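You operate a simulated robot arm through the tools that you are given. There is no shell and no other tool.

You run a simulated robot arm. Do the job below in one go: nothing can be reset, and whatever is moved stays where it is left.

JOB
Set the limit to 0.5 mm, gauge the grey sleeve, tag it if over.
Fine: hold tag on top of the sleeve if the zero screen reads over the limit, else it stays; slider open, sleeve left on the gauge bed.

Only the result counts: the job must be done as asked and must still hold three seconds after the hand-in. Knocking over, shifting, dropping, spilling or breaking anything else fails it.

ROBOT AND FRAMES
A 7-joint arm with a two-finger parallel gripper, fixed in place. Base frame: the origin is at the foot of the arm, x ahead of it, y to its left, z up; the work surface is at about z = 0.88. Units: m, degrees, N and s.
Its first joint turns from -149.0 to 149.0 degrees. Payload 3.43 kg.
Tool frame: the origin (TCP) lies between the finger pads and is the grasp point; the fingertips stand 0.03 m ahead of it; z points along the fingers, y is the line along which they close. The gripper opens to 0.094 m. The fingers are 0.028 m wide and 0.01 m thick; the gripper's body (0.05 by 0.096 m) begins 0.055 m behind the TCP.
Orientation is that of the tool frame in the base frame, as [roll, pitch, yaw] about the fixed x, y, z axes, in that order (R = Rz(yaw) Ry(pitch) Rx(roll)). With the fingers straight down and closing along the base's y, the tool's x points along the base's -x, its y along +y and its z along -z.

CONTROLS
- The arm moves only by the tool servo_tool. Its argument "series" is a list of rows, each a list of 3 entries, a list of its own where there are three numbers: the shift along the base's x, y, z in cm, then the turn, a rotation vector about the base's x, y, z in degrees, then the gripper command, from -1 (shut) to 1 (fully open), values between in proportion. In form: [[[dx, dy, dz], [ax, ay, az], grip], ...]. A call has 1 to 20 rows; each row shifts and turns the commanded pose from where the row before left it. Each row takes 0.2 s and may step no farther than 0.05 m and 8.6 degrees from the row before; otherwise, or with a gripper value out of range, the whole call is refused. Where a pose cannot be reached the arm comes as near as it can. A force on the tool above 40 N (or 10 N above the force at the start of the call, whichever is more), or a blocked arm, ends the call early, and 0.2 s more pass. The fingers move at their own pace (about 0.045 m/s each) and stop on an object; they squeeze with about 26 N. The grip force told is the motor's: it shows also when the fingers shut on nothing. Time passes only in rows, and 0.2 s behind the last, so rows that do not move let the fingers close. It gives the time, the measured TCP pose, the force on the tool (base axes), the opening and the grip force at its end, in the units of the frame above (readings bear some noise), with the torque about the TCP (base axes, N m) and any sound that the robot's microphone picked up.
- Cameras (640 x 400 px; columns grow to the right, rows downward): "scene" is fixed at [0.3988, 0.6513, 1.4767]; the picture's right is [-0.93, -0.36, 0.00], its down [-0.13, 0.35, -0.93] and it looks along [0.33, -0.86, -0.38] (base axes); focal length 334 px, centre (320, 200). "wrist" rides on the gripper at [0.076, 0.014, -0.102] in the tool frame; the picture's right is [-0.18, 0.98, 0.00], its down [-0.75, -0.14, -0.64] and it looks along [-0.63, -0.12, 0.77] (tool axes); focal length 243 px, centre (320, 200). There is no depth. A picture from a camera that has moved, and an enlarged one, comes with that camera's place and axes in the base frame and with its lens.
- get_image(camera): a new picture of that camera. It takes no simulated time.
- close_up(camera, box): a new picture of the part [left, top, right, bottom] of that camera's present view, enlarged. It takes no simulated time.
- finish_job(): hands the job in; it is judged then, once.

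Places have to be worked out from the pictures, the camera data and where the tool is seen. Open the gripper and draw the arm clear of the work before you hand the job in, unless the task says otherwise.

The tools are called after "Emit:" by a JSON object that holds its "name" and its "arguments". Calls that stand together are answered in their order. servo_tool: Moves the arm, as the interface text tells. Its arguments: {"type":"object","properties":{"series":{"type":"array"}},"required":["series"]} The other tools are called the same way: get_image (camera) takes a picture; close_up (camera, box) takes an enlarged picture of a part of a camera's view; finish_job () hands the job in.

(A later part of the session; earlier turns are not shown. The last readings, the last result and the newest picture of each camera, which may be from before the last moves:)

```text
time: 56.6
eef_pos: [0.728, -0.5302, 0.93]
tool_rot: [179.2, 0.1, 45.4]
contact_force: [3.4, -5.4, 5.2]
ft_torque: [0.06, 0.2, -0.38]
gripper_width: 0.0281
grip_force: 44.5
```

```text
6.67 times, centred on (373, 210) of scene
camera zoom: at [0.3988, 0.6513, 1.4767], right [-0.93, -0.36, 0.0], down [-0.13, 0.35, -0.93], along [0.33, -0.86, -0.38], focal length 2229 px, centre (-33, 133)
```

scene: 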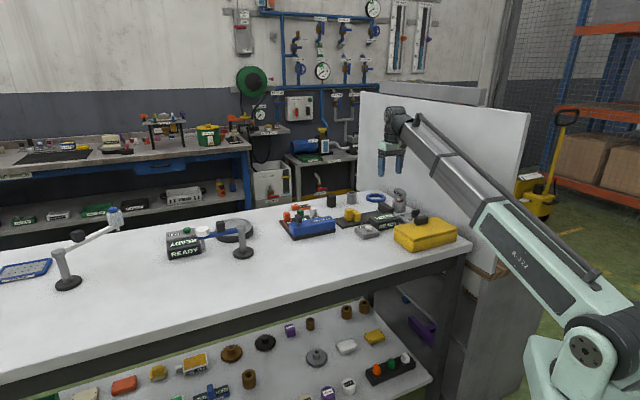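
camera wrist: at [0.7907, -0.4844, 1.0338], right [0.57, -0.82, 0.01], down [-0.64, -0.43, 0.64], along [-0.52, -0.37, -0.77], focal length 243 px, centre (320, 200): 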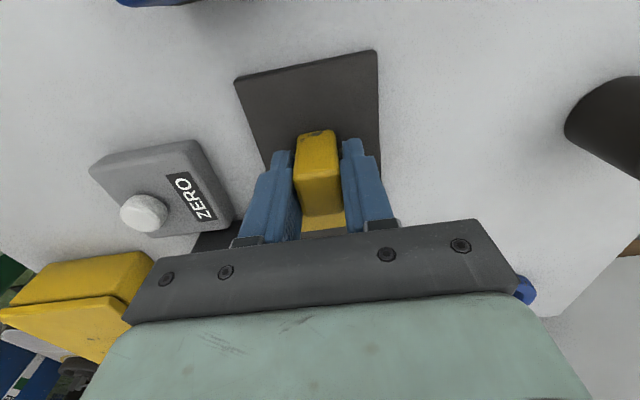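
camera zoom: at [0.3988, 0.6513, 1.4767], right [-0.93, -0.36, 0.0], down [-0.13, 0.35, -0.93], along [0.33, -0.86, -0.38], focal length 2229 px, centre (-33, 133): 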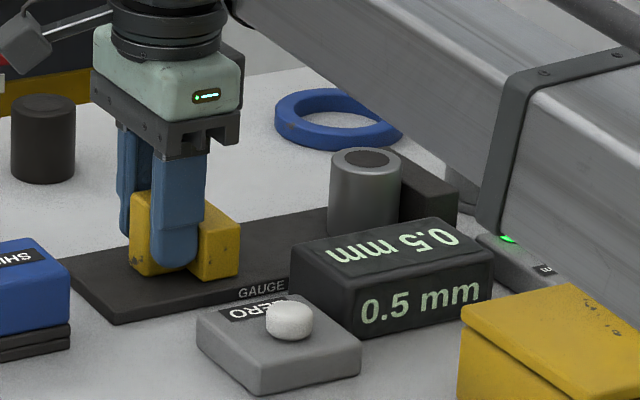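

The slider is fully open again and the screen holds "0.5 mm" with a green lamp. Since the gauge was never zeroed, a tie with the limit isn't trustworthy; I'll take the sleeve off, close the gauge empty, check its zero and use ZERO, then re-measure. First I release the knob and rise, moving over the sleeve.

Emit:
{"name": "servo_tool", "arguments": {"series": [[[0, 0, 0], [0, 0, 0], 0], [[0, 0, 0], [0, 0, 0], 0.32], [[0, 0, 0], [0, 0, 0], 0.32], [[0, 0, 1], [0, 0, 0], 0.32], [[0, 0, 1.5], [0, 0, 0], 0.32], [[0, 0, 1.5], [0, 0, 0], 0.32], [[0, 0, 1.5], [0, 0, 0], 0.32], [[0, 0, 1.5], [0, 0, 0], 0.32], [[0, 0, 1.5], [0, 0, 0], 0.32], [[-1, -1, 0], [0, 0, 0], 0.32], [[-1.5, -1.5, 0], [0, 0, 0], 0.32], [[-1.5, -1.5, 0], [0, 0, 0], 0.32], [[-1.5, -1.5, 0], [0, 0, 0], 0.32], [[-1.5, -1.5, 0], [0, 0, 0], 0.32], [[0, 0, 0], [0, 0, 0], 0.32]]}}

Emit:
{"name": "get_image", "arguments": {"camera": "wrist"}}

Emit:
{"name": "close_up", "arguments": {"camera": "scene", "box": [325, 170, 437, 240]}}

```text
time: 59.8
eef_pos: [0.6592, -0.5989, 1.0172]
tool_rot: [179.3, 0.2, 45.4]
contact_force: [-0.2, 0.6, 0.7]
ft_torque: [0.01, 0.02, -0.02]
gripper_width: 0.0621
grip_force: 0.1
```

```text
taken
camera wrist: at [0.721, -0.5536, 1.1191], right [0.57, -0.82, 0.01], down [-0.63, -0.43, 0.64], along [-0.52, -0.37, -0.77], focal length 243 px, centre (320, 200)
```

wrist: 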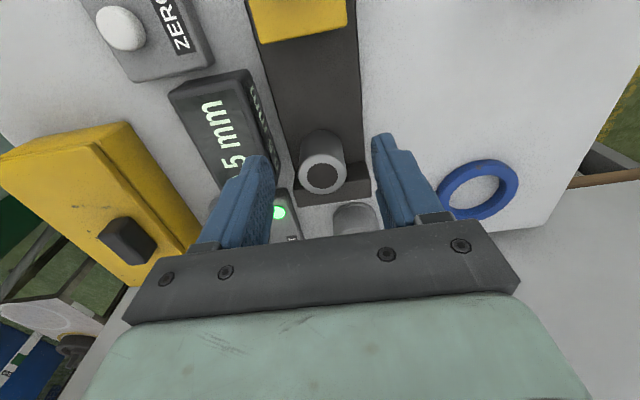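

```text
5.71 times, centred on (381, 205) of scene
camera zoom: at [0.3988, 0.6513, 1.4767], right [-0.93, -0.36, 0.0], down [-0.13, 0.35, -0.93], along [0.33, -0.86, -0.38], focal length 1910 px, centre (-29, 171)
```

zoom: 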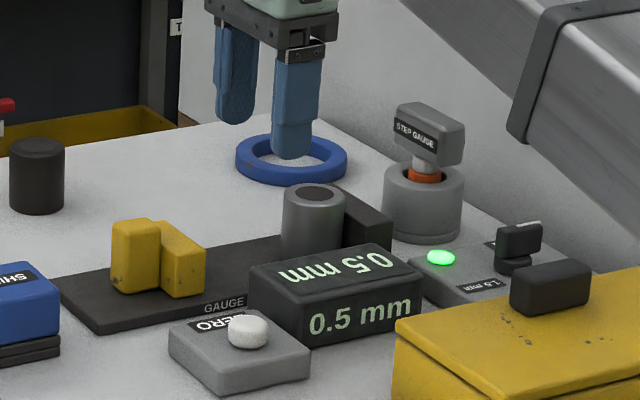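

Sleeve is against the anvil at ≈[0.623, -0.629]. I align over it and descend with the fingers on its two free sides (clear of the screen and anvil).

Emit:
{"name": "servo_tool", "arguments": {"series": [[[-1.2, -1, 0], [0, 0, 0], 0.32], [[-1.2, -1, 0], [0, 0, 0], 0.32], [[-1, -1, 0], [0, 0, 0], 0.32], [[0, 0, -1.2], [0, 0, 0], 0.32], [[0, 0, -1.2], [0, 0, 0], 0.32], [[0, 0, -1.2], [0, 0, 0], 0.32], [[0, 0, 0], [0, 0, 0], 0.32]]}}

Emit:
{"name": "get_image", "arguments": {"camera": "wrist"}}

Emit:
{"name": "close_up", "arguments": {"camera": "scene", "box": [345, 170, 441, 230]}}

```text
time: 61.4
eef_pos: [0.624, -0.6316, 0.981]
tool_rot: [179.3, 0.1, 45.4]
contact_force: [-0.1, -1.0, 0.1]
ft_torque: [-0.01, 0.02, 0.02]
gripper_width: 0.0619
grip_force: 0.0
```

```text
taken
camera wrist: at [0.6867, -0.5854, 1.0828], right [0.57, -0.82, 0.01], down [-0.63, -0.43, 0.64], along [-0.52, -0.37, -0.77], focal length 243 px, centre (320, 200)
```

wrist: 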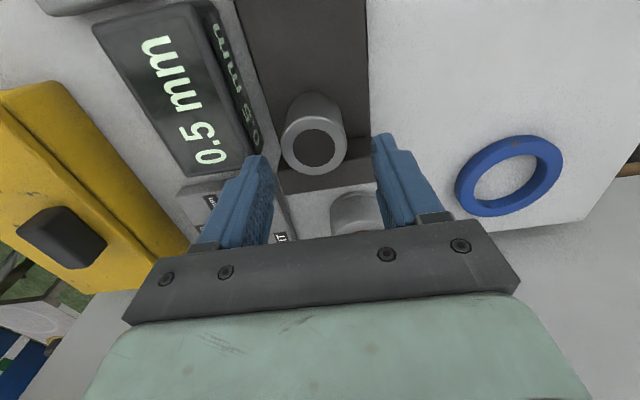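

```text
6.67 times, centred on (393, 200) of scene
camera zoom: at [0.3988, 0.6513, 1.4767], right [-0.93, -0.36, 0.0], down [-0.13, 0.35, -0.93], along [0.33, -0.86, -0.38], focal length 2229 px, centre (-167, 200)
```

zoom: 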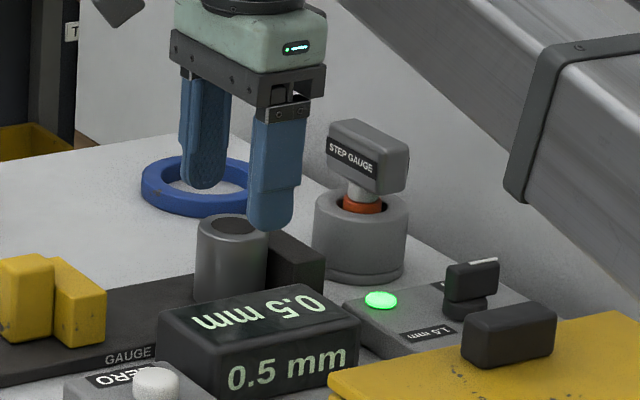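

The sleeve is centred ~4 mm nearer the base than the TCP; I correct and descend to grasp height.

Emit:
{"name": "servo_tool", "arguments": {"series": [[[-0.2, 0.35, 0], [0, 0, 0], 0.25], [[0, 0, -1.2], [0, 0, 0], 0.25], [[0, 0, -1.2], [0, 0, 0], 0.25], [[0, 0, -1.2], [0, 0, 0], 0.25], [[0, 0, -0.9], [0, 0, 0], 0.25], [[0, 0, -0.6], [0, 0, 0], 0.25], [[0, 0, 0], [0, 0, 0], 0.25]]}}

Emit:
{"name": "get_image", "arguments": {"camera": "wrist"}}

Emit:
{"name": "close_up", "arguments": {"camera": "scene", "box": [345, 180, 441, 240]}}

```text
time: 63.0
eef_pos: [0.6221, -0.6288, 0.9297]
tool_rot: [179.3, 0.2, 45.4]
contact_force: [-0.2, -0.3, 0.0]
ft_torque: [0.0, 0.01, 0.0]
gripper_width: 0.0589
grip_force: 0.0
```

```text
taken
camera wrist: at [0.6844, -0.5812, 1.0317], right [0.57, -0.82, 0.01], down [-0.63, -0.43, 0.64], along [-0.52, -0.37, -0.77], focal length 243 px, centre (320, 200)
```

wrist: 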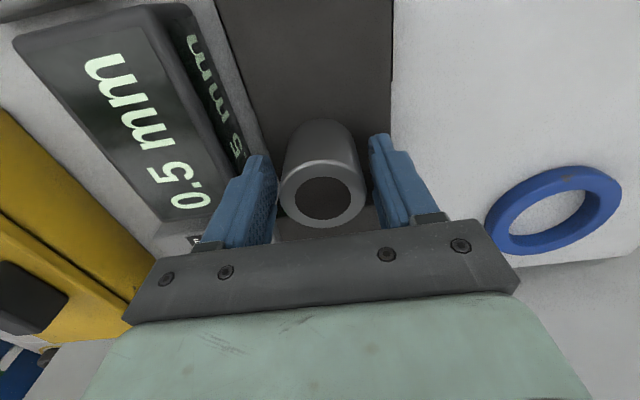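

```text
6.67 times, centred on (393, 210) of scene
camera zoom: at [0.3988, 0.6513, 1.4767], right [-0.93, -0.36, 0.0], down [-0.13, 0.35, -0.93], along [0.33, -0.86, -0.38], focal length 2229 px, centre (-167, 133)
```

zoom: 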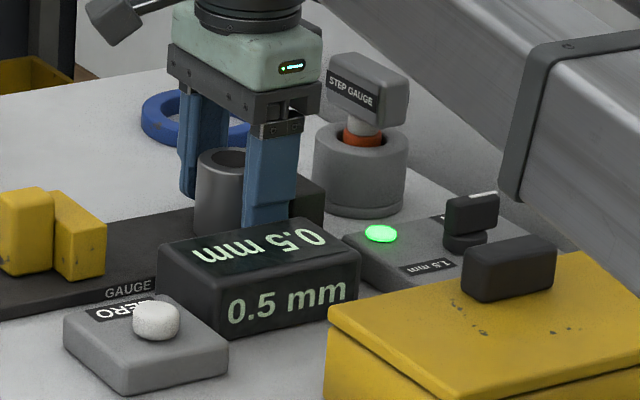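

I grip the sleeve and lift it clear, straight up.

Emit:
{"name": "servo_tool", "arguments": {"series": [[[0, 0, 0], [0, 0, 0], 0], [[0, 0, 0], [0, 0, 0], -1], [[0, 0, 0], [0, 0, 0], -1], [[0, 0, 0], [0, 0, 0], -1], [[0, 0, 0.4], [0, 0, 0], -1], [[0, 0, 1], [0, 0, 0], -1], [[0, 0, 1.2], [0, 0, 0], -1], [[0, 0, 1.2], [0, 0, 0], -1], [[0, 0, 1.2], [0, 0, 0], -1], [[0, 0, 1.2], [0, 0, 0], -1], [[0, 0, 0.8], [0, 0, 0], -1], [[0, 0, 0], [0, 0, 0], -1]]}}

Emit:
{"name": "close_up", "arguments": {"camera": "scene", "box": [325, 170, 437, 240]}}

Emit:
{"name": "get_image", "arguments": {"camera": "wrist"}}

```text
time: 65.6
eef_pos: [0.6211, -0.6262, 0.999]
tool_rot: [179.3, 0.2, 45.4]
contact_force: [0.1, 0.7, -3.8]
ft_torque: [0.02, 0.03, -0.02]
gripper_width: 0.0417
grip_force: 25.9
```

```text
5.71 times, centred on (381, 205) of scene
camera zoom: at [0.3988, 0.6513, 1.4767], right [-0.93, -0.36, 0.0], down [-0.13, 0.35, -0.93], along [0.33, -0.86, -0.38], focal length 1910 px, centre (-29, 171)
```

zoom: 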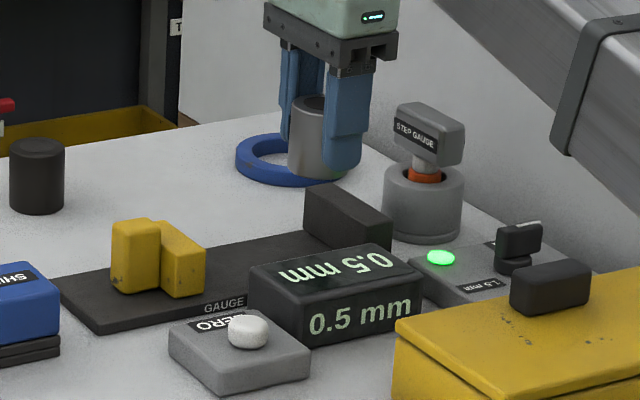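

```text
taken
camera wrist: at [0.6842, -0.5809, 1.1015], right [0.57, -0.82, 0.01], down [-0.63, -0.43, 0.64], along [-0.52, -0.37, -0.77], focal length 243 px, centre (320, 200)
```

wrist: 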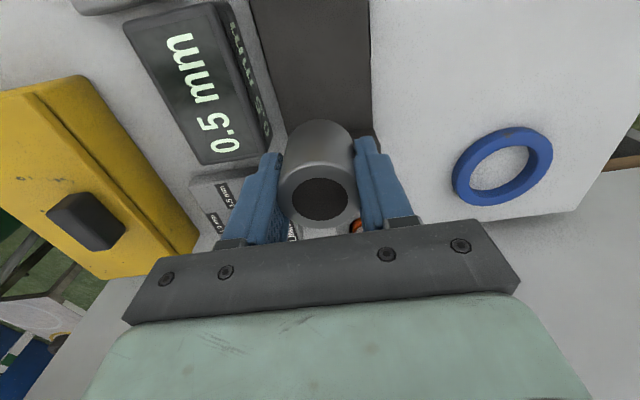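

The sleeve is lifted (still held, upright). I carry it over the screen to the empty table area in front, near [0.573, -0.361].

Emit:
{"name": "servo_tool", "arguments": {"series": [[[0, 0.8, 0.3], [0, 0, 0], -1], [[-0.3, 1.7, 0], [0, 0, 0], -1], [[-0.35, 1.9, 0], [0, 0, 0], -1], [[-0.35, 1.9, 0], [0, 0, 0], -1], [[-0.35, 1.9, 0], [0, 0, 0], -1], [[-0.35, 1.9, 0], [0, 0, 0], -1], [[-0.35, 1.9, 0], [0, 0, 0], -1], [[-0.35, 1.9, 0], [0, 0, 0], -1], [[-0.35, 1.9, 0], [0, 0, 0], -1], [[-0.35, 1.9, 0], [0, 0, 0], -1], [[-0.35, 1.9, 0], [0, 0, 0], -1], [[-0.35, 1.9, 0], [0, 0, 0], -1], [[-0.35, 1.9, 0], [0, 0, 0], -1], [[-0.35, 1.9, 0], [0, 0, 0], -1], [[-0.3, 1.2, 0], [0, 0, 0], -1], [[0, 0, 0], [0, 0, 0], -1]]}}

Emit:
{"name": "get_image", "arguments": {"camera": "scene"}}

Emit:
{"name": "get_image", "arguments": {"camera": "wrist"}}

```text
time: 69.0
eef_pos: [0.574, -0.3622, 1.0029]
tool_rot: [179.3, 0.1, 45.3]
contact_force: [0.3, -0.4, -2.9]
ft_torque: [0.02, 0.02, 0.0]
gripper_width: 0.0419
grip_force: 26.3
```

```text
taken
```

scene: 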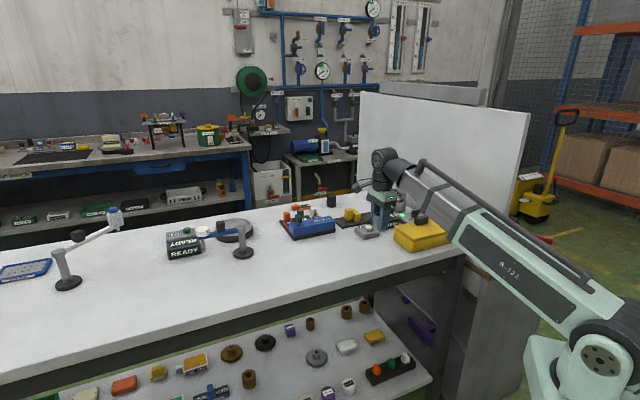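

```text
taken
camera wrist: at [0.637, -0.316, 1.1051], right [0.57, -0.82, 0.01], down [-0.63, -0.43, 0.64], along [-0.52, -0.37, -0.77], focal length 243 px, centre (320, 200)
```

wrist: 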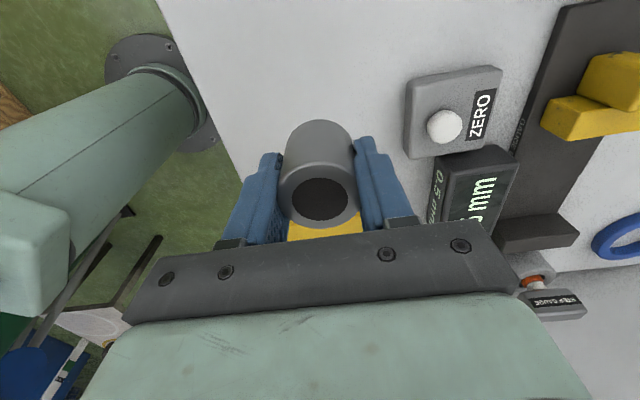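

The spot below is clear table, 10 cm from its front edge. I lower the sleeve onto the table gently.

Emit:
{"name": "servo_tool", "arguments": {"series": [[[0, 0, -1], [0, 0, 0], -1], [[0, 0, -1.5], [0, 0, 0], -1], [[0, 0, -1.5], [0, 0, 0], -1], [[0, 0, -1.5], [0, 0, 0], -1], [[0, 0, -1], [0, 0, 0], -1], [[0, 0, -0.6], [0, 0, 0], -1], [[0, 0, -0.4], [0, 0, 0], -1], [[0, 0, -0.2], [0, 0, 0], -1], [[0, 0, -0.2], [0, 0, 0], -1], [[0, 0, 0], [0, 0, 0], -1]]}}

Emit:
{"name": "close_up", "arguments": {"camera": "scene", "box": [325, 190, 437, 260]}}

```text
time: 71.2
eef_pos: [0.5735, -0.3624, 0.9243]
tool_rot: [179.2, 0.1, 45.3]
contact_force: [-0.4, -0.3, -3.7]
ft_torque: [0.0, 0.0, -0.01]
gripper_width: 0.0418
grip_force: 25.9
```

```text
5.71 times, centred on (381, 225) of scene
camera zoom: at [0.3988, 0.6513, 1.4767], right [-0.93, -0.36, 0.0], down [-0.13, 0.35, -0.93], along [0.33, -0.86, -0.38], focal length 1910 px, centre (-29, 57)
```

zoom: 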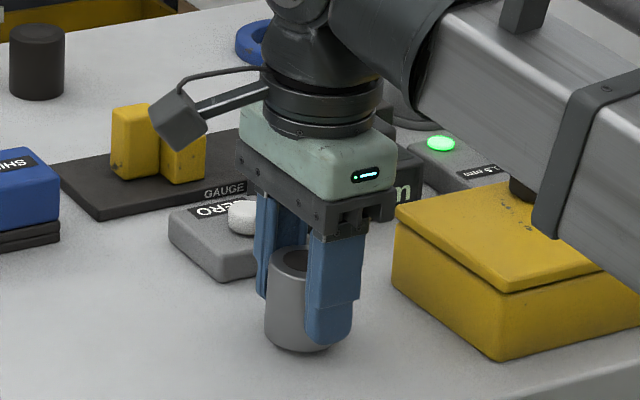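

Not touching yet (only the sleeve's weight on the sensor). I go down a few more millimetres in small steps.

Emit:
{"name": "servo_tool", "arguments": {"series": [[[0, 0, -0.15], [0, 0, 0], -1], [[0, 0, -0.15], [0, 0, 0], -1], [[0, 0, 0], [0, 0, 0], -1]]}}

```text
time: 72.0
eef_pos: [0.5738, -0.3625, 0.9212]
tool_rot: [179.3, 0.1, 45.4]
contact_force: [0.2, 0.0, -3.5]
ft_torque: [-0.02, 0.01, 0.03]
gripper_width: 0.0418
grip_force: 26.4
```

Emit:
{"name": "servo_tool", "arguments": {"series": [[[0, 0, -0.12], [0, 0, 0], -1], [[0, 0, -0.12], [0, 0, 0], -1], [[0, 0, 0], [0, 0, 0], -1]]}}

```text
time: 72.8
eef_pos: [0.5731, -0.362, 0.9185]
tool_rot: [179.1, 0.1, 45.4]
contact_force: [2.2, -1.1, 17.4]
ft_torque: [0.27, 0.21, 0.01]
gripper_width: 0.0417
grip_force: 25.4
```

The sleeve is down on the table (17 N). I release it and rise straight up.

Emit:
{"name": "servo_tool", "arguments": {"series": [[[0, 0, 0.15], [0, 0, 0], -1], [[0, 0, 0], [0, 0, 0], 0], [[0, 0, 0], [0, 0, 0], 0.3], [[0, 0, 0], [0, 0, 0], 0.3], [[0, 0, 0.8], [0, 0, 0], 0.3], [[0, 0, 1.2], [0, 0, 0], 0.3], [[0, 0, 1.5], [0, 0, 0], 0.3], [[0, 0, 1.5], [0, 0, 0], 0.3], [[0, 0, 1.5], [0, 0, 0], 0.3], [[0, 0, 1.5], [0, 0, 0], 0.3], [[0, 0, 0], [0, 0, 0], 0.3]]}}

Emit:
{"name": "close_up", "arguments": {"camera": "scene", "box": [325, 190, 437, 260]}}

Emit:
{"name": "get_image", "arguments": {"camera": "wrist"}}

```text
time: 75.2
eef_pos: [0.5744, -0.3624, 1.0008]
tool_rot: [179.3, 0.0, 45.4]
contact_force: [0.0, -0.5, 0.3]
ft_torque: [-0.02, 0.02, -0.01]
gripper_width: 0.0612
grip_force: 0.1
```

```text
5.71 times, centred on (381, 225) of scene
camera zoom: at [0.3988, 0.6513, 1.4767], right [-0.93, -0.36, 0.0], down [-0.13, 0.35, -0.93], along [0.33, -0.86, -0.38], focal length 1910 px, centre (-29, 57)
```

zoom: 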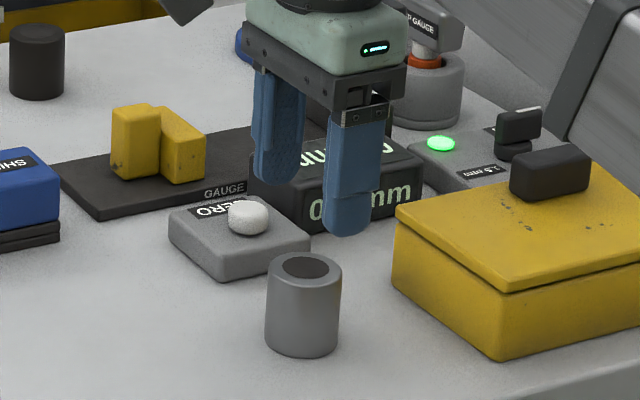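

```text
taken
camera wrist: at [0.6369, -0.3167, 1.1019], right [0.57, -0.82, 0.01], down [-0.63, -0.43, 0.64], along [-0.52, -0.37, -0.77], focal length 243 px, centre (320, 200)
```

wrist: 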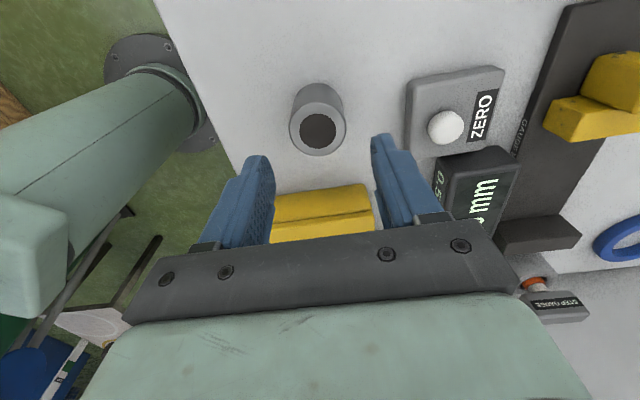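

The sleeve stands safely on the table. I return to the slider knob with the fingers open around it.

Emit:
{"name": "servo_tool", "arguments": {"series": [[[0.7, -0.8, 0.5], [0, 0, 0], 0.3], [[1.5, -1.6, 0], [0, 0, 0], 0.3], [[1.5, -1.6, 0], [0, 0, 0], 0.3], [[1.5, -1.6, 0], [0, 0, 0], 0.3], [[1.5, -1.6, 0], [0, 0, 0], 0.3], [[1.5, -1.6, 0], [0, 0, 0], 0.3], [[1.5, -1.6, 0], [0, 0, 0], 0.3], [[1.5, -1.6, 0], [0, 0, 0], 0.3], [[1.5, -1.6, 0], [0, 0, 0], 0.3], [[1.5, -1.6, 0], [0, 0, 0], 0.3], [[1.3, -1.4, 0], [0, 0, 0], 0.3], [[0, 0, 0], [0, 0, 0], 0.3]]}}

Emit:
{"name": "get_image", "arguments": {"camera": "wrist"}}

```text
time: 77.8
eef_pos: [0.7303, -0.5276, 1.0035]
tool_rot: [179.3, 0.1, 45.3]
contact_force: [-0.7, -0.8, 0.3]
ft_torque: [-0.01, -0.01, 0.0]
gripper_width: 0.0612
grip_force: 0.1
```

```text
taken
camera wrist: at [0.7917, -0.4818, 1.1063], right [0.57, -0.82, 0.01], down [-0.63, -0.43, 0.64], along [-0.52, -0.37, -0.77], focal length 243 px, centre (320, 200)
```

wrist: 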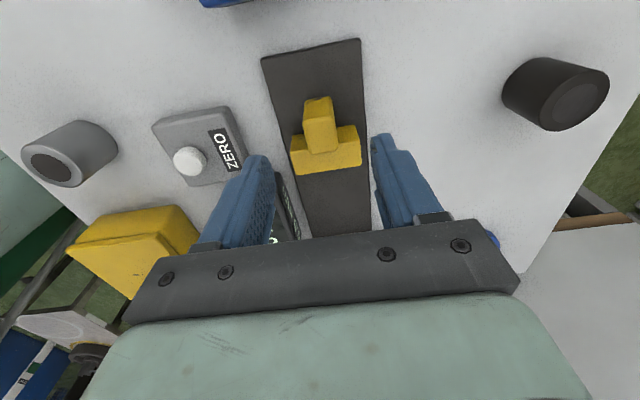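

Same alignment as before. I descend, close on the knob and slide it toward the empty anvil.

Emit:
{"name": "servo_tool", "arguments": {"series": [[[-0.1, -0.15, -1], [0, 0, 0], 0.3], [[0, 0, -1.5], [0, 0, 0], 0.3], [[0, 0, -1.5], [0, 0, 0], 0.3], [[0, 0, -1.5], [0, 0, 0], 0.3], [[0, 0, -1.2], [0, 0, 0], 0.3], [[0, 0, -0.6], [0, 0, 0], 0.3], [[0, 0, 0], [0, 0, 0], -1], [[0, 0, 0], [0, 0, 0], -1], [[0, 0, 0], [0, 0, 0], -1], [[0, 0, 0], [0, 0, 0], -1], [[-0.3, -0.3, 0], [0, 0, 0], -1], [[-0.5, -0.5, 0], [0, 0, 0], -1], [[-0.6, -0.6, 0], [0, 0, 0], -1], [[-0.6, -0.6, 0], [0, 0, 0], -1], [[-0.6, -0.6, 0], [0, 0, 0], -1], [[-0.6, -0.6, 0], [0, 0, 0], -1], [[-0.6, -0.6, 0], [0, 0, 0], -1], [[-0.6, -0.6, 0], [0, 0, 0], -1], [[-0.6, -0.6, 0], [0, 0, 0], -1], [[0, 0, 0], [0, 0, 0], -1]]}}

Emit:
{"name": "close_up", "arguments": {"camera": "scene", "box": [325, 180, 437, 250]}}

```text
time: 82.0
eef_pos: [0.6775, -0.5818, 0.9313]
tool_rot: [179.4, 0.2, 45.4]
contact_force: [12.5, -11.9, -5.9]
ft_torque: [0.2, 0.08, -0.41]
gripper_width: 0.0283
grip_force: 44.9
```

```text
5.71 times, centred on (381, 215) of scene
camera zoom: at [0.3988, 0.6513, 1.4767], right [-0.93, -0.36, 0.0], down [-0.13, 0.35, -0.93], along [0.33, -0.86, -0.38], focal length 1910 px, centre (-29, 114)
```

zoom: 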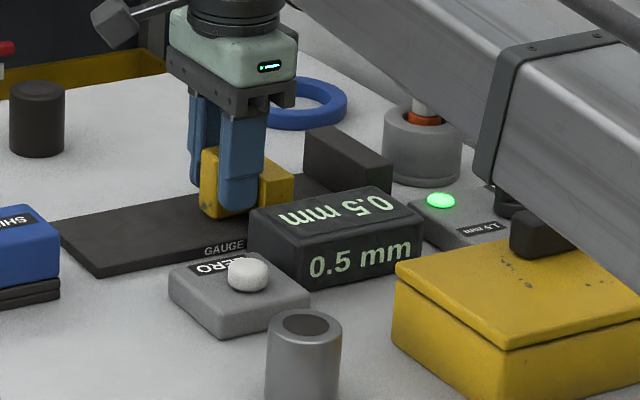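

Sliding fine; there's some side load, so I shift slightly along it and continue to the anvil.

Emit:
{"name": "servo_tool", "arguments": {"series": [[[-0.2, -0.4, 0], [0, 0, 0], -1], [[-0.4, -0.5, 0], [0, 0, 0], -1], [[-0.45, -0.45, 0], [0, 0, 0], -1], [[-0.45, -0.45, 0], [0, 0, 0], -1], [[-0.45, -0.45, 0], [0, 0, 0], -1], [[-0.45, -0.45, 0], [0, 0, 0], -1], [[-0.45, -0.45, 0], [0, 0, 0], -1], [[-0.3, -0.3, 0], [0, 0, 0], -1], [[-0.2, -0.2, 0], [0, 0, 0], -1], [[-0.15, -0.15, 0], [0, 0, 0], -1], [[-0.15, -0.15, 0], [0, 0, 0], -1], [[-0.15, -0.15, 0], [0, 0, 0], -1], [[0, 0, 0], [0, 0, 0], -1]]}}

Emit:
{"name": "close_up", "arguments": {"camera": "scene", "box": [325, 180, 437, 250]}}

Emit:
{"name": "get_image", "arguments": {"camera": "wrist"}}

```text
time: 83.5
eef_pos: [0.6573, -0.6029, 0.9315]
tool_rot: [179.4, -0.7, 45.6]
contact_force: [7.7, 9.1, 1.1]
ft_torque: [-0.25, 0.57, -0.87]
gripper_width: 0.028
grip_force: 45.2
stopped in row 7: the force on the tool passed its limit at 45 N (the readings are from after the stop); the commanded pose is now the measured one
```

```text
5.71 times, centred on (381, 215) of scene
camera zoom: at [0.3988, 0.6513, 1.4767], right [-0.93, -0.36, 0.0], down [-0.13, 0.35, -0.93], along [0.33, -0.86, -0.38], focal length 1910 px, centre (-29, 114)
```

zoom: 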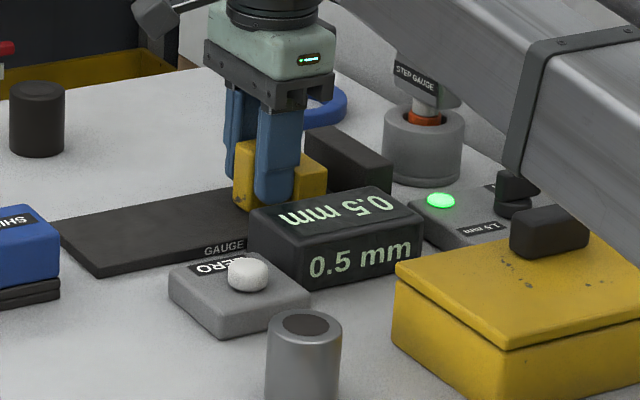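

```text
taken
camera wrist: at [0.718, -0.5571, 1.0349], right [0.57, -0.82, 0.01], down [-0.64, -0.44, 0.63], along [-0.51, -0.37, -0.78], focal length 243 px, centre (320, 200)
```

wrist: 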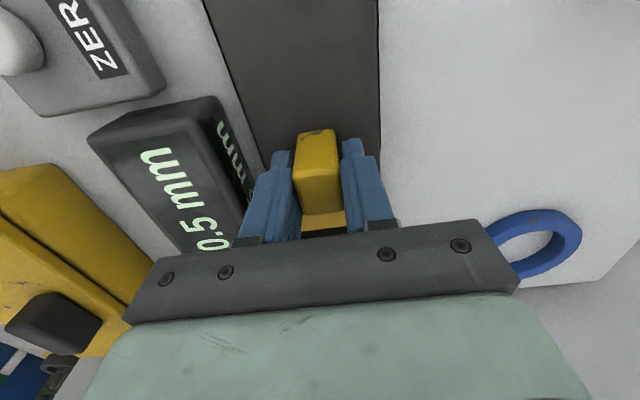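

It stopped about 2 cm short of the anvil, either a travel stop or side load. I try a gentle further push to tell which.

Emit:
{"name": "servo_tool", "arguments": {"series": [[[0, 0, 0], [0, 0, 0], -1], [[-0.15, -0.15, 0], [0, 0, 0], -1], [[-0.15, -0.15, 0], [0, 0, 0], -1], [[-0.15, -0.15, 0], [0, 0, 0], -1], [[-0.15, -0.15, 0], [0, 0, 0], -1], [[-0.15, -0.15, 0], [0, 0, 0], -1], [[0, 0, 0], [0, 0, 0], -1]]}}

Emit:
{"name": "close_up", "arguments": {"camera": "scene", "box": [325, 180, 437, 250]}}

```text
time: 84.3
eef_pos: [0.6571, -0.6026, 0.9326]
tool_rot: [179.5, -1.1, 45.8]
contact_force: [8.5, 10.4, 0.2]
ft_torque: [-0.07, 0.45, -1.08]
gripper_width: 0.0285
grip_force: 45.3
stopped in row 4: the force on the tool passed its limit at 43 N (the readings are from after the stop); the commanded pose is now the measured one
```

```text
5.71 times, centred on (381, 215) of scene
camera zoom: at [0.3988, 0.6513, 1.4767], right [-0.93, -0.36, 0.0], down [-0.13, 0.35, -0.93], along [0.33, -0.86, -0.38], focal length 1910 px, centre (-29, 114)
```

zoom: 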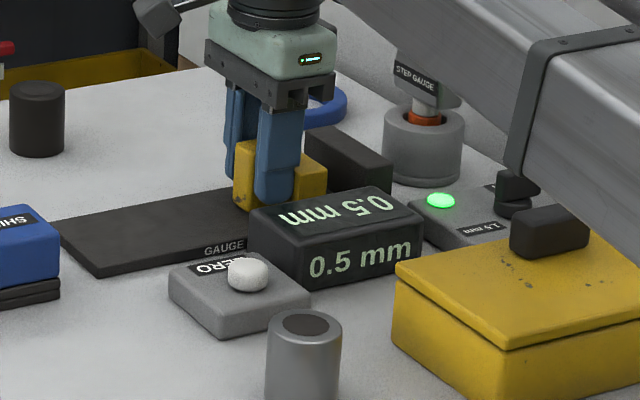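

It's a hard travel stop; closing empty leaves the screen unchanged. The bed is empty and the slider closed — the proper state to zero — so I release the knob, rise and move over the ZERO button (≈[0.630, -0.453, 0.907]) with closed fingers.

Emit:
{"name": "servo_tool", "arguments": {"series": [[[0.05, 0.05, 0], [0, 0, 0], 0], [[0, 0, 0], [0, 0, 0], 0.3], [[0, 0, 0], [0, 0, 0], 0.3], [[0, 0, 1], [0, 0, 0], 0.3], [[0, 0, 1.5], [0, 0, 0], 0.3], [[0, 0, 1.5], [0, 0, 0], 0.3], [[0, 0, 1.5], [0, 0, 0], 0.3], [[0, 0, 1.5], [0, 0, 0], 0.3], [[-0.3, 1.5, 0], [0, 0, 0], -1], [[-0.3, 1.6, 0], [0, 0, 0], -1], [[-0.3, 1.7, 0], [0, 0, 0], -1], [[-0.3, 1.7, 0], [0, 0, 0], -1], [[-0.3, 1.7, 0], [0, 0, 0], -1], [[-0.3, 1.7, 0], [0, 0, 0], -1], [[-0.3, 1.7, 0], [0, 0, 0], -1], [[-0.3, 1.7, 0], [0, 0, 0], -1], [[-0.35, 1.6, 0], [0, 0, 0], -1], [[0, 0, 0], [0, 0, 0], -1]]}}

Emit:
{"name": "get_image", "arguments": {"camera": "wrist"}}

Emit:
{"name": "close_up", "arguments": {"camera": "scene", "box": [325, 180, 437, 250]}}

```text
time: 88.2
eef_pos: [0.6282, -0.4543, 1.0012]
tool_rot: [179.4, -0.9, 45.7]
contact_force: [-0.7, 0.3, -0.3]
ft_torque: [0.01, 0.03, 0.01]
gripper_width: 0.0002
grip_force: 25.8
```

```text
taken
camera wrist: at [0.6896, -0.4091, 1.1055], right [0.58, -0.82, 0.01], down [-0.64, -0.44, 0.63], along [-0.51, -0.37, -0.78], focal length 243 px, centre (320, 200)
```

wrist: 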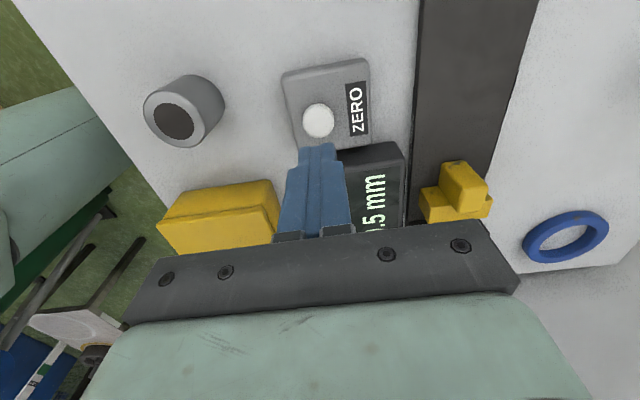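

```text
5.71 times, centred on (381, 215) of scene
camera zoom: at [0.3988, 0.6513, 1.4767], right [-0.93, -0.36, 0.0], down [-0.13, 0.35, -0.93], along [0.33, -0.86, -0.38], focal length 1910 px, centre (-29, 114)
```

zoom: 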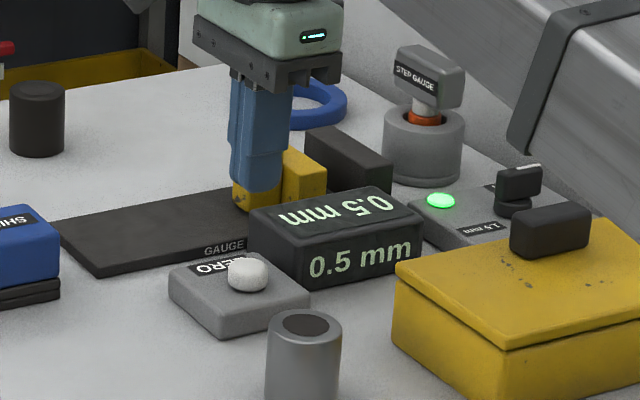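

The fingertips are right above the button (re-measured [0.629, -0.453]). I descend to just above it and press in small steps.

Emit:
{"name": "servo_tool", "arguments": {"series": [[[0, 0.1, -1.2], [0, 0, 0], -1], [[0, 0, -1.5], [0, 0, 0], -1], [[0, 0, -1.5], [0, 0, 0], -1], [[0, 0, -1.3], [0, 0, 0], -1], [[0, 0, -0.5], [0, 0, 0], -1], [[0, 0, -0.3], [0, 0, 0], -1], [[0, 0, -0.2], [0, 0, 0], -1], [[0, 0, -0.2], [0, 0, 0], -1], [[0, 0, -0.2], [0, 0, 0], -1], [[0, 0, 0], [0, 0, 0], -1]]}}

Emit:
{"name": "close_up", "arguments": {"camera": "scene", "box": [325, 190, 437, 260]}}

```text
time: 90.1
eef_pos: [0.6289, -0.454, 0.9391]
tool_rot: [178.9, -1.0, 45.8]
contact_force: [-2.5, 2.3, 31.0]
ft_torque: [-0.08, 0.15, -0.02]
gripper_width: 0.0
grip_force: 25.8
heard: click
stopped in row 9: the force on the tool passed its limit at 42 N (the readings are from after the stop); the commanded pose is now the measured one
```

```text
5.71 times, centred on (381, 225) of scene
camera zoom: at [0.3988, 0.6513, 1.4767], right [-0.93, -0.36, 0.0], down [-0.13, 0.35, -0.93], along [0.33, -0.86, -0.38], focal length 1910 px, centre (-29, 57)
```

zoom: 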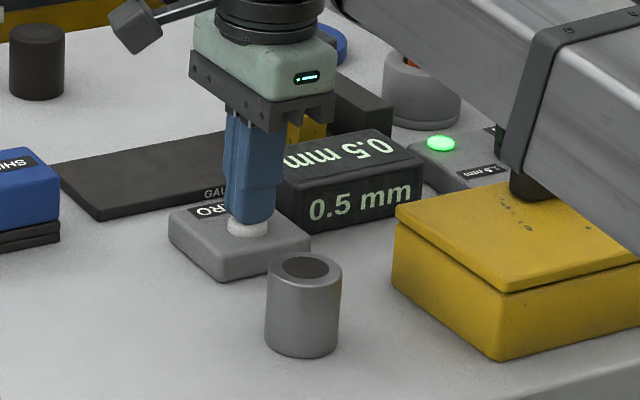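

A click was heard: the button pressed. I lift off and look at the screen and lamp again.

Emit:
{"name": "servo_tool", "arguments": {"series": [[[0, 0, 0.6], [0, 0, 0], -1], [[0, 0, 1], [0, 0, 0], -1], [[0, 0, 1.5], [0, 0, 0], -1], [[0, 0, 1.5], [0, 0, 0], -1], [[0, 0, 1.5], [0, 0, 0], -1], [[0, 0, 0.5], [0, 0, 0], -1], [[0, 0, 0], [0, 0, 0], -1], [[0, 0, 0], [0, 0, 0], -1]]}}

Emit:
{"name": "close_up", "arguments": {"camera": "scene", "box": [325, 190, 437, 260]}}

Emit:
{"name": "get_image", "arguments": {"camera": "wrist"}}

```text
time: 91.9
eef_pos: [0.629, -0.4549, 1.0021]
tool_rot: [179.3, -1.0, 45.8]
contact_force: [0.4, -0.6, -0.6]
ft_torque: [0.0, -0.01, 0.0]
gripper_width: 0.0001
grip_force: 26.3
```

```text
5.71 times, centred on (381, 225) of scene
camera zoom: at [0.3988, 0.6513, 1.4767], right [-0.93, -0.36, 0.0], down [-0.13, 0.35, -0.93], along [0.33, -0.86, -0.38], focal length 1910 px, centre (-29, 57)
```

zoom: 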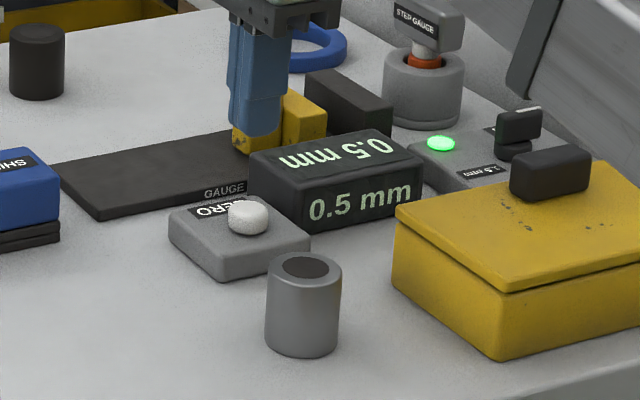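

```text
taken
camera wrist: at [0.6899, -0.409, 1.1044], right [0.58, -0.82, 0.01], down [-0.64, -0.44, 0.63], along [-0.51, -0.37, -0.78], focal length 243 px, centre (320, 200)
```

wrist: 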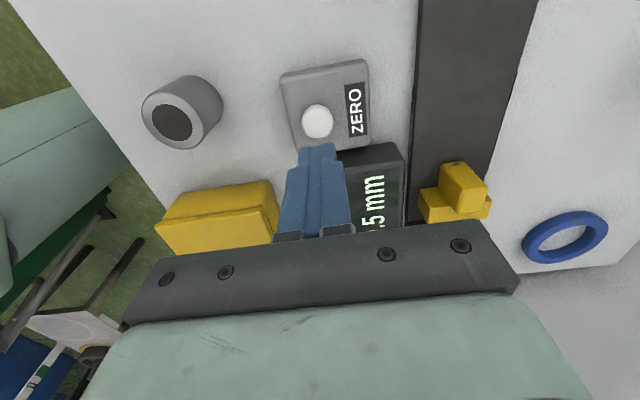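

ZERO clicked but the screen stays "0.5 mm" with nothing on the bed. Next I'll reload the sleeve and gauge it again after this zeroing. First I go back to the knob and open the slider.

Emit:
{"name": "servo_tool", "arguments": {"series": [[[0.3, -1.5, 0], [0, 0, 0], 0.3], [[0.3, -1.7, 0], [0, 0, 0], 0.3], [[0.3, -1.7, 0], [0, 0, 0], 0.3], [[0.3, -1.7, 0], [0, 0, 0], 0.3], [[0.3, -1.7, 0], [0, 0, 0], 0.3], [[0.3, -1.7, 0], [0, 0, 0], 0.3], [[0.35, -1.7, 0], [0, 0, 0], 0.3], [[0.35, -1.7, 0], [0, 0, 0], 0.3], [[0.35, -1.35, 0], [0, 0, 0], 0.3], [[0, 0, -1], [0, 0, 0], 0.3], [[0, 0, -1.5], [0, 0, 0], 0.3], [[0, 0, -1.5], [0, 0, 0], 0.3], [[0, 0, -1.5], [0, 0, 0], 0.3], [[0, 0, -1], [0, 0, 0], 0.3], [[0, 0, -0.5], [0, 0, 0], 0.3], [[0, 0, 0], [0, 0, 0], 0.3]]}}

Emit:
{"name": "get_image", "arguments": {"camera": "wrist"}}

```text
time: 95.3
eef_pos: [0.6586, -0.6023, 0.9302]
tool_rot: [179.2, -1.0, 45.8]
contact_force: [0.3, -0.2, 0.7]
ft_torque: [-0.02, 0.0, 0.01]
gripper_width: 0.0611
grip_force: 0.0
```

```text
taken
camera wrist: at [0.7185, -0.5559, 1.0335], right [0.58, -0.82, 0.01], down [-0.64, -0.44, 0.63], along [-0.51, -0.37, -0.78], focal length 243 px, centre (320, 200)
```

wrist: 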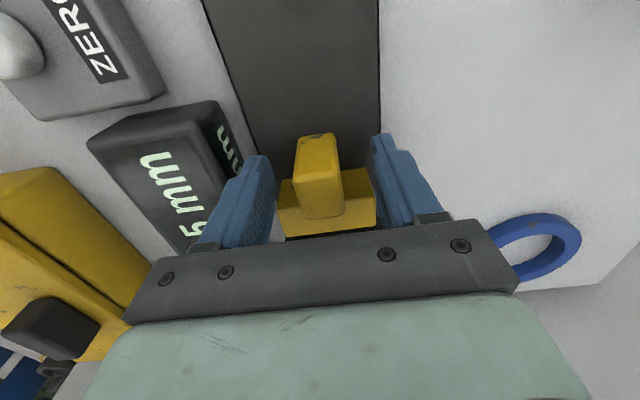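

The fingers straddle the knob. I grip and slide it fully open in moderate steps.

Emit:
{"name": "servo_tool", "arguments": {"series": [[[0, 0, 0], [0, 0, 0], -1], [[0, 0, 0], [0, 0, 0], -1], [[0, 0, 0], [0, 0, 0], -1], [[0, 0, 0], [0, 0, 0], -1], [[0.25, 0.25, 0], [0, 0, 0], -1], [[0.45, 0.45, 0], [0, 0, 0], -1], [[0.5, 0.5, 0], [0, 0, 0], -1], [[0.5, 0.5, 0], [0, 0, 0], -1], [[0.5, 0.5, 0], [0, 0, 0], -1], [[0.5, 0.5, 0], [0, 0, 0], -1], [[0.5, 0.5, 0], [0, 0, 0], -1], [[0.5, 0.5, 0], [0, 0, 0], -1], [[0.5, 0.5, 0], [0, 0, 0], -1], [[0.5, 0.5, 0], [0, 0, 0], -1], [[0.5, 0.5, 0], [0, 0, 0], -1], [[0.5, 0.5, 0], [0, 0, 0], -1], [[0.5, 0.5, 0], [0, 0, 0], -1], [[0.4, 0.5, 0], [0, 0, 0], -1], [[0.3, 0.4, 0], [0, 0, 0], -1], [[0, 0, 0], [0, 0, 0], -1]]}}

Emit:
{"name": "close_up", "arguments": {"camera": "scene", "box": [325, 180, 437, 250]}}

```text
time: 99.5
eef_pos: [0.7281, -0.5306, 0.9303]
tool_rot: [179.2, -1.0, 45.8]
contact_force: [-1.7, 2.3, -17.2]
ft_torque: [0.11, 0.25, -0.8]
gripper_width: 0.0282
grip_force: 44.6
```

```text
5.71 times, centred on (381, 215) of scene
camera zoom: at [0.3988, 0.6513, 1.4767], right [-0.93, -0.36, 0.0], down [-0.13, 0.35, -0.93], along [0.33, -0.86, -0.38], focal length 1910 px, centre (-29, 114)
```

zoom: 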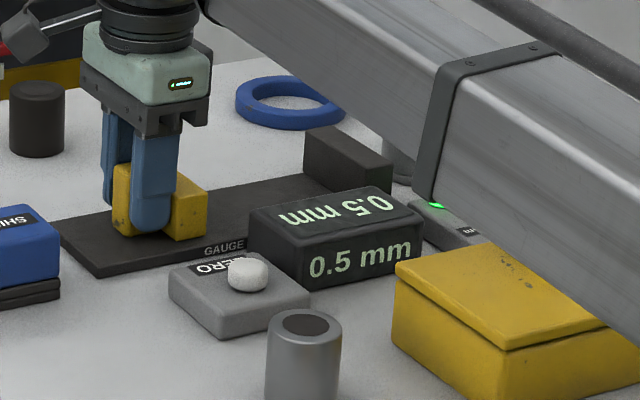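

The slider is open again. I release, rise and go above the sleeve on the table.

Emit:
{"name": "servo_tool", "arguments": {"series": [[[0, 0, 0.1], [0, 0, 0], 0], [[0, 0, 0], [0, 0, 0], 0.35], [[0, 0, 0], [0, 0, 0], 0.35], [[0, 0, 1], [0, 0, 0], 0.35], [[0, 0, 1.5], [0, 0, 0], 0.35], [[0, 0, 1.5], [0, 0, 0], 0.35], [[0, 0, 1.5], [0, 0, 0], 0.35], [[-0.5, 0.6, 1.4], [0, 0, 0], 0.35], [[-1.5, 1.6, 0], [0, 0, 0], 0.35], [[-1.5, 1.6, 0], [0, 0, 0], 0.35], [[-1.5, 1.6, 0], [0, 0, 0], 0.35], [[-1.5, 1.6, 0], [0, 0, 0], 0.35], [[-1.5, 1.6, 0], [0, 0, 0], 0.35], [[-1.5, 1.6, 0], [0, 0, 0], 0.35], [[-1.5, 1.6, 0], [0, 0, 0], 0.35], [[-1.5, 1.6, 0], [0, 0, 0], 0.35], [[-1.5, 1.6, 0], [0, 0, 0], 0.35], [[-1.44, 1.84, 0], [0, 0, 0], 0.35], [[0, 0, 0], [0, 0, 0], 0.35]]}}

Emit:
{"name": "get_image", "arguments": {"camera": "wrist"}}

Emit:
{"name": "close_up", "arguments": {"camera": "scene", "box": [325, 180, 437, 250]}}

```text
time: 103.5
eef_pos: [0.5722, -0.3613, 1.0005]
tool_rot: [179.2, -1.0, 45.8]
contact_force: [0.4, 0.3, 0.3]
ft_torque: [0.01, -0.03, -0.02]
gripper_width: 0.0636
grip_force: 0.1
```

```text
taken
camera wrist: at [0.6325, -0.317, 1.1032], right [0.58, -0.82, 0.01], down [-0.64, -0.44, 0.63], along [-0.51, -0.37, -0.78], focal length 243 px, centre (320, 200)
```

wrist: 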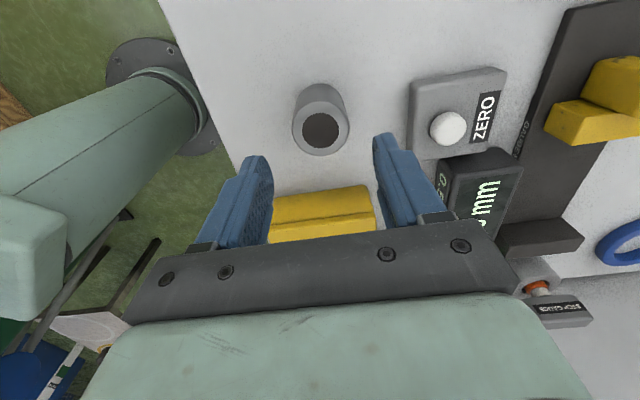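

```text
5.71 times, centred on (381, 215) of scene
camera zoom: at [0.3988, 0.6513, 1.4767], right [-0.93, -0.36, 0.0], down [-0.13, 0.35, -0.93], along [0.33, -0.86, -0.38], focal length 1910 px, centre (-29, 114)
```

zoom: 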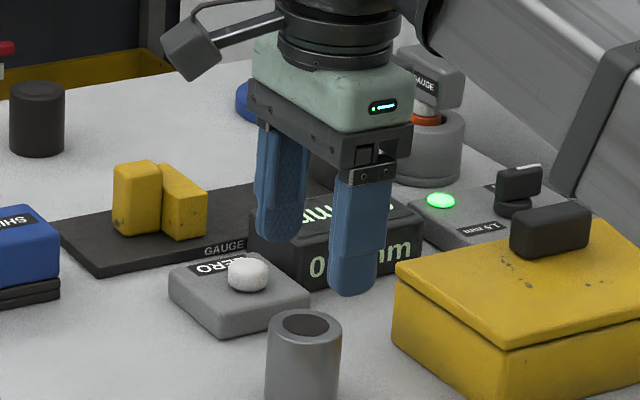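

Aligned within 2 mm over the sleeve. I descend, grip and lift it.

Emit:
{"name": "servo_tool", "arguments": {"series": [[[0.1, -0.15, -1], [0, 0, 0], 0.35], [[0, 0, -1.5], [0, 0, 0], 0.35], [[0, 0, -1.5], [0, 0, 0], 0.35], [[0, 0, -1.5], [0, 0, 0], 0.35], [[0, 0, -1.4], [0, 0, 0], 0.35], [[0, 0, -0.8], [0, 0, 0], 0.35], [[0, 0, 0], [0, 0, 0], 0], [[0, 0, 0], [0, 0, 0], -1], [[0, 0, 0], [0, 0, 0], -1], [[0, 0, 0], [0, 0, 0], -1], [[0, 0, 0.5], [0, 0, 0], -1], [[0, 0, 1], [0, 0, 0], -1], [[0, 0, 1.5], [0, 0, 0], -1], [[0, 0, 1.5], [0, 0, 0], -1], [[0, 0, 1.5], [0, 0, 0], -1], [[0, 0, 1.5], [0, 0, 0], -1], [[0, 0, 0.5], [0, 0, 0], -1], [[0, 0, 0], [0, 0, 0], -1]]}}

Emit:
{"name": "get_image", "arguments": {"camera": "wrist"}}

Emit:
{"name": "close_up", "arguments": {"camera": "scene", "box": [325, 180, 437, 250]}}

```text
time: 107.3
eef_pos: [0.5732, -0.364, 1.0028]
tool_rot: [179.2, -1.0, 45.8]
contact_force: [0.1, -0.5, -3.2]
ft_torque: [-0.02, -0.01, 0.02]
gripper_width: 0.0416
grip_force: 26.3
```

```text
taken
camera wrist: at [0.634, -0.3186, 1.1067], right [0.58, -0.82, 0.01], down [-0.64, -0.44, 0.63], along [-0.51, -0.37, -0.78], focal length 243 px, centre (320, 200)
```

wrist: 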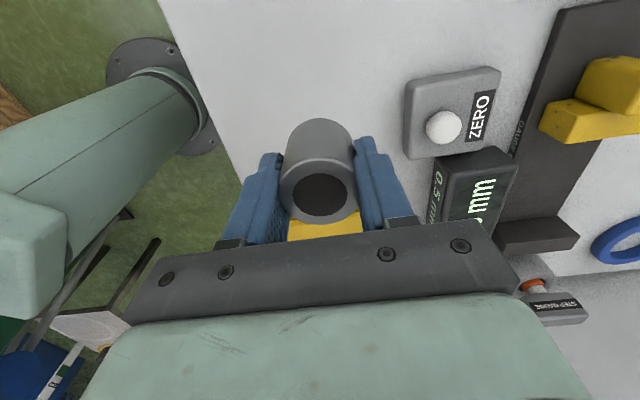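

```text
5.71 times, centred on (381, 215) of scene
camera zoom: at [0.3988, 0.6513, 1.4767], right [-0.93, -0.36, 0.0], down [-0.13, 0.35, -0.93], along [0.33, -0.86, -0.38], focal length 1910 px, centre (-29, 114)
```

zoom: 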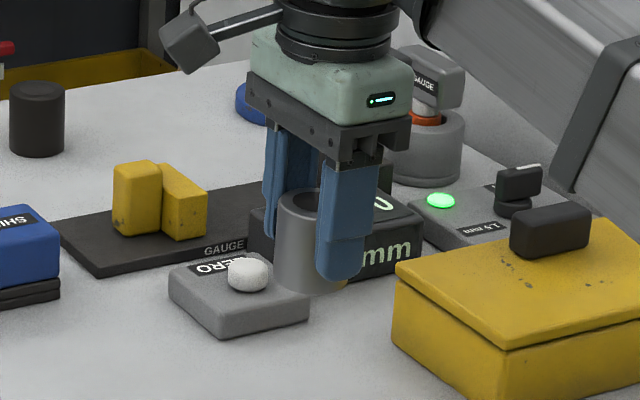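

Sleeve lifted. I carry it back over the bed to e1≈0.8885, e2≈0.02 (≈[0.642, -0.614]).

Emit:
{"name": "servo_tool", "arguments": {"series": [[[0.2, -0.8, 0.2], [0, 0, 0], -1], [[0.5, -1.8, 0], [0, 0, 0], -1], [[0.5, -1.8, 0], [0, 0, 0], -1], [[0.5, -1.8, 0], [0, 0, 0], -1], [[0.5, -1.8, 0], [0, 0, 0], -1], [[0.5, -1.8, 0], [0, 0, 0], -1], [[0.5, -1.8, 0], [0, 0, 0], -1], [[0.5, -1.8, 0], [0, 0, 0], -1], [[0.5, -1.8, 0], [0, 0, 0], -1], [[0.5, -1.8, 0], [0, 0, 0], -1], [[0.5, -1.8, 0], [0, 0, 0], -1], [[0.5, -1.8, 0], [0, 0, 0], -1], [[0.5, -1.8, 0], [0, 0, 0], -1], [[0.5, -1.8, 0], [0, 0, 0], -1], [[0.5, -0.8, 0], [0, 0, 0], -1], [[0, 0, 0], [0, 0, 0], -1]]}}

Emit:
{"name": "get_image", "arguments": {"camera": "wrist"}}

Emit:
{"name": "close_up", "arguments": {"camera": "scene", "box": [325, 170, 437, 240]}}

```text
time: 110.7
eef_pos: [0.6468, -0.6137, 1.0055]
tool_rot: [179.1, -1.0, 45.7]
contact_force: [1.3, -0.9, -2.4]
ft_torque: [0.02, 0.03, -0.01]
gripper_width: 0.0419
grip_force: 26.1
```

```text
taken
camera wrist: at [0.7066, -0.5696, 1.1081], right [0.58, -0.82, 0.01], down [-0.64, -0.44, 0.63], along [-0.51, -0.37, -0.78], focal length 243 px, centre (320, 200)
```

wrist: 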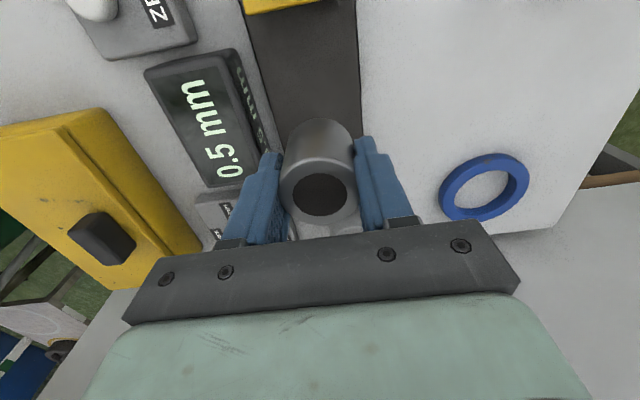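

```text
5.71 times, centred on (381, 205) of scene
camera zoom: at [0.3988, 0.6513, 1.4767], right [-0.93, -0.36, 0.0], down [-0.13, 0.35, -0.93], along [0.33, -0.86, -0.38], focal length 1910 px, centre (-29, 171)
```

zoom: 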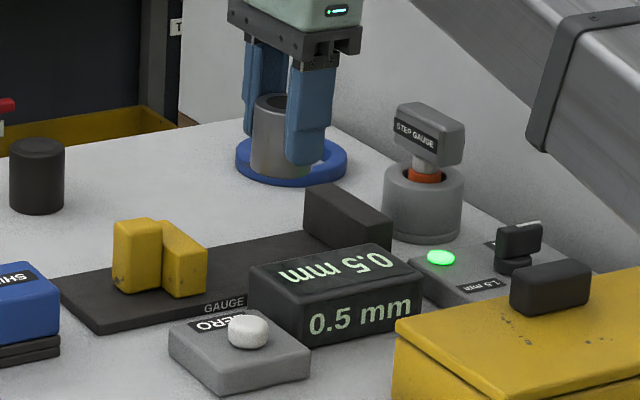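

I nudge it 2–3 mm to the bed's midline and lower it to just above the bed, then in small steps to contact.

Emit:
{"name": "servo_tool", "arguments": {"series": [[[-0.2, 0.2, -1], [0, 0, 0], -1], [[0, 0, -1.5], [0, 0, 0], -1], [[0, 0, -1.5], [0, 0, 0], -1], [[0, 0, -1.5], [0, 0, 0], -1], [[0, 0, -1], [0, 0, 0], -1], [[0, 0, -0.4], [0, 0, 0], -1], [[0, 0, -0.2], [0, 0, 0], -1], [[0, 0, -0.15], [0, 0, 0], -1], [[0, 0, -0.15], [0, 0, 0], -1], [[0, 0, 0], [0, 0, 0], -1]]}}

```text
time: 112.9
eef_pos: [0.6435, -0.613, 0.9331]
tool_rot: [179.0, -1.0, 45.8]
contact_force: [4.0, -4.2, 17.4]
ft_torque: [0.07, 0.17, 0.02]
gripper_width: 0.0421
grip_force: 25.9
```

The sleeve touches the bed (≈20 N). I release it gently, rise, and check that it stands.

Emit:
{"name": "servo_tool", "arguments": {"series": [[[0, 0, 0.12], [0, 0, 0], -1], [[0, 0, 0], [0, 0, 0], -0.05], [[0, 0, 0], [0, 0, 0], 0.1], [[0, 0, 0], [0, 0, 0], 0.25], [[0, 0, 0], [0, 0, 0], 0.25], [[0, 0, 0.8], [0, 0, 0], 0.25], [[0, 0, 1.2], [0, 0, 0], 0.25], [[0, 0, 1.5], [0, 0, 0], 0.25], [[0, 0, 1.5], [0, 0, 0], 0.25], [[0, 0, 1.5], [0, 0, 0], 0.25], [[0.5, 0.5, 0.8], [0, 0, 0], 0.3], [[1.4, 1.4, 0], [0, 0, 0], 0.3], [[1.6, 1.6, 0], [0, 0, 0], 0.3], [[1.6, 1.6, 0], [0, 0, 0], 0.3], [[1.6, 1.6, 0], [0, 0, 0], 0.3], [[1.6, 1.55, 0], [0, 0, 0], 0.3], [[0, 0, 0], [0, 0, 0], 0.3]]}}

Emit:
{"name": "get_image", "arguments": {"camera": "wrist"}}

Emit:
{"name": "close_up", "arguments": {"camera": "scene", "box": [325, 170, 437, 240]}}

```text
time: 116.5
eef_pos: [0.7282, -0.5295, 1.0037]
tool_rot: [179.3, -1.0, 45.8]
contact_force: [0.4, 0.1, -0.7]
ft_torque: [0.0, -0.01, -0.01]
gripper_width: 0.0612
grip_force: 0.1
```

```text
taken
camera wrist: at [0.789, -0.4845, 1.1083], right [0.58, -0.82, 0.01], down [-0.64, -0.44, 0.63], along [-0.51, -0.37, -0.78], focal length 243 px, centre (320, 200)
```

wrist: 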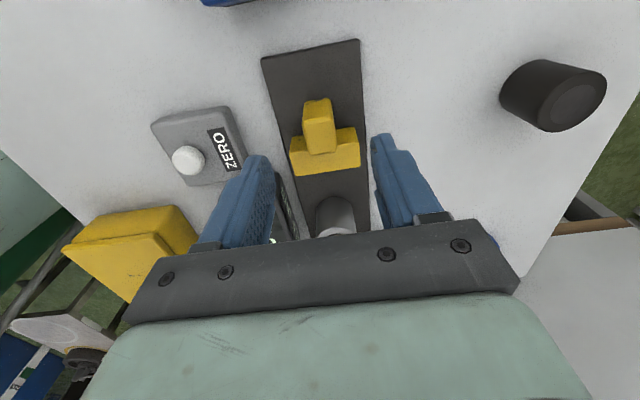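

```text
5.71 times, centred on (381, 205) of scene
camera zoom: at [0.3988, 0.6513, 1.4767], right [-0.93, -0.36, 0.0], down [-0.13, 0.35, -0.93], along [0.33, -0.86, -0.38], focal length 1910 px, centre (-29, 171)
```

zoom: 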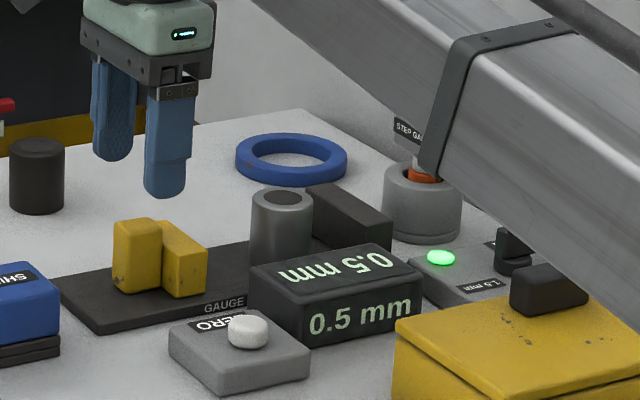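

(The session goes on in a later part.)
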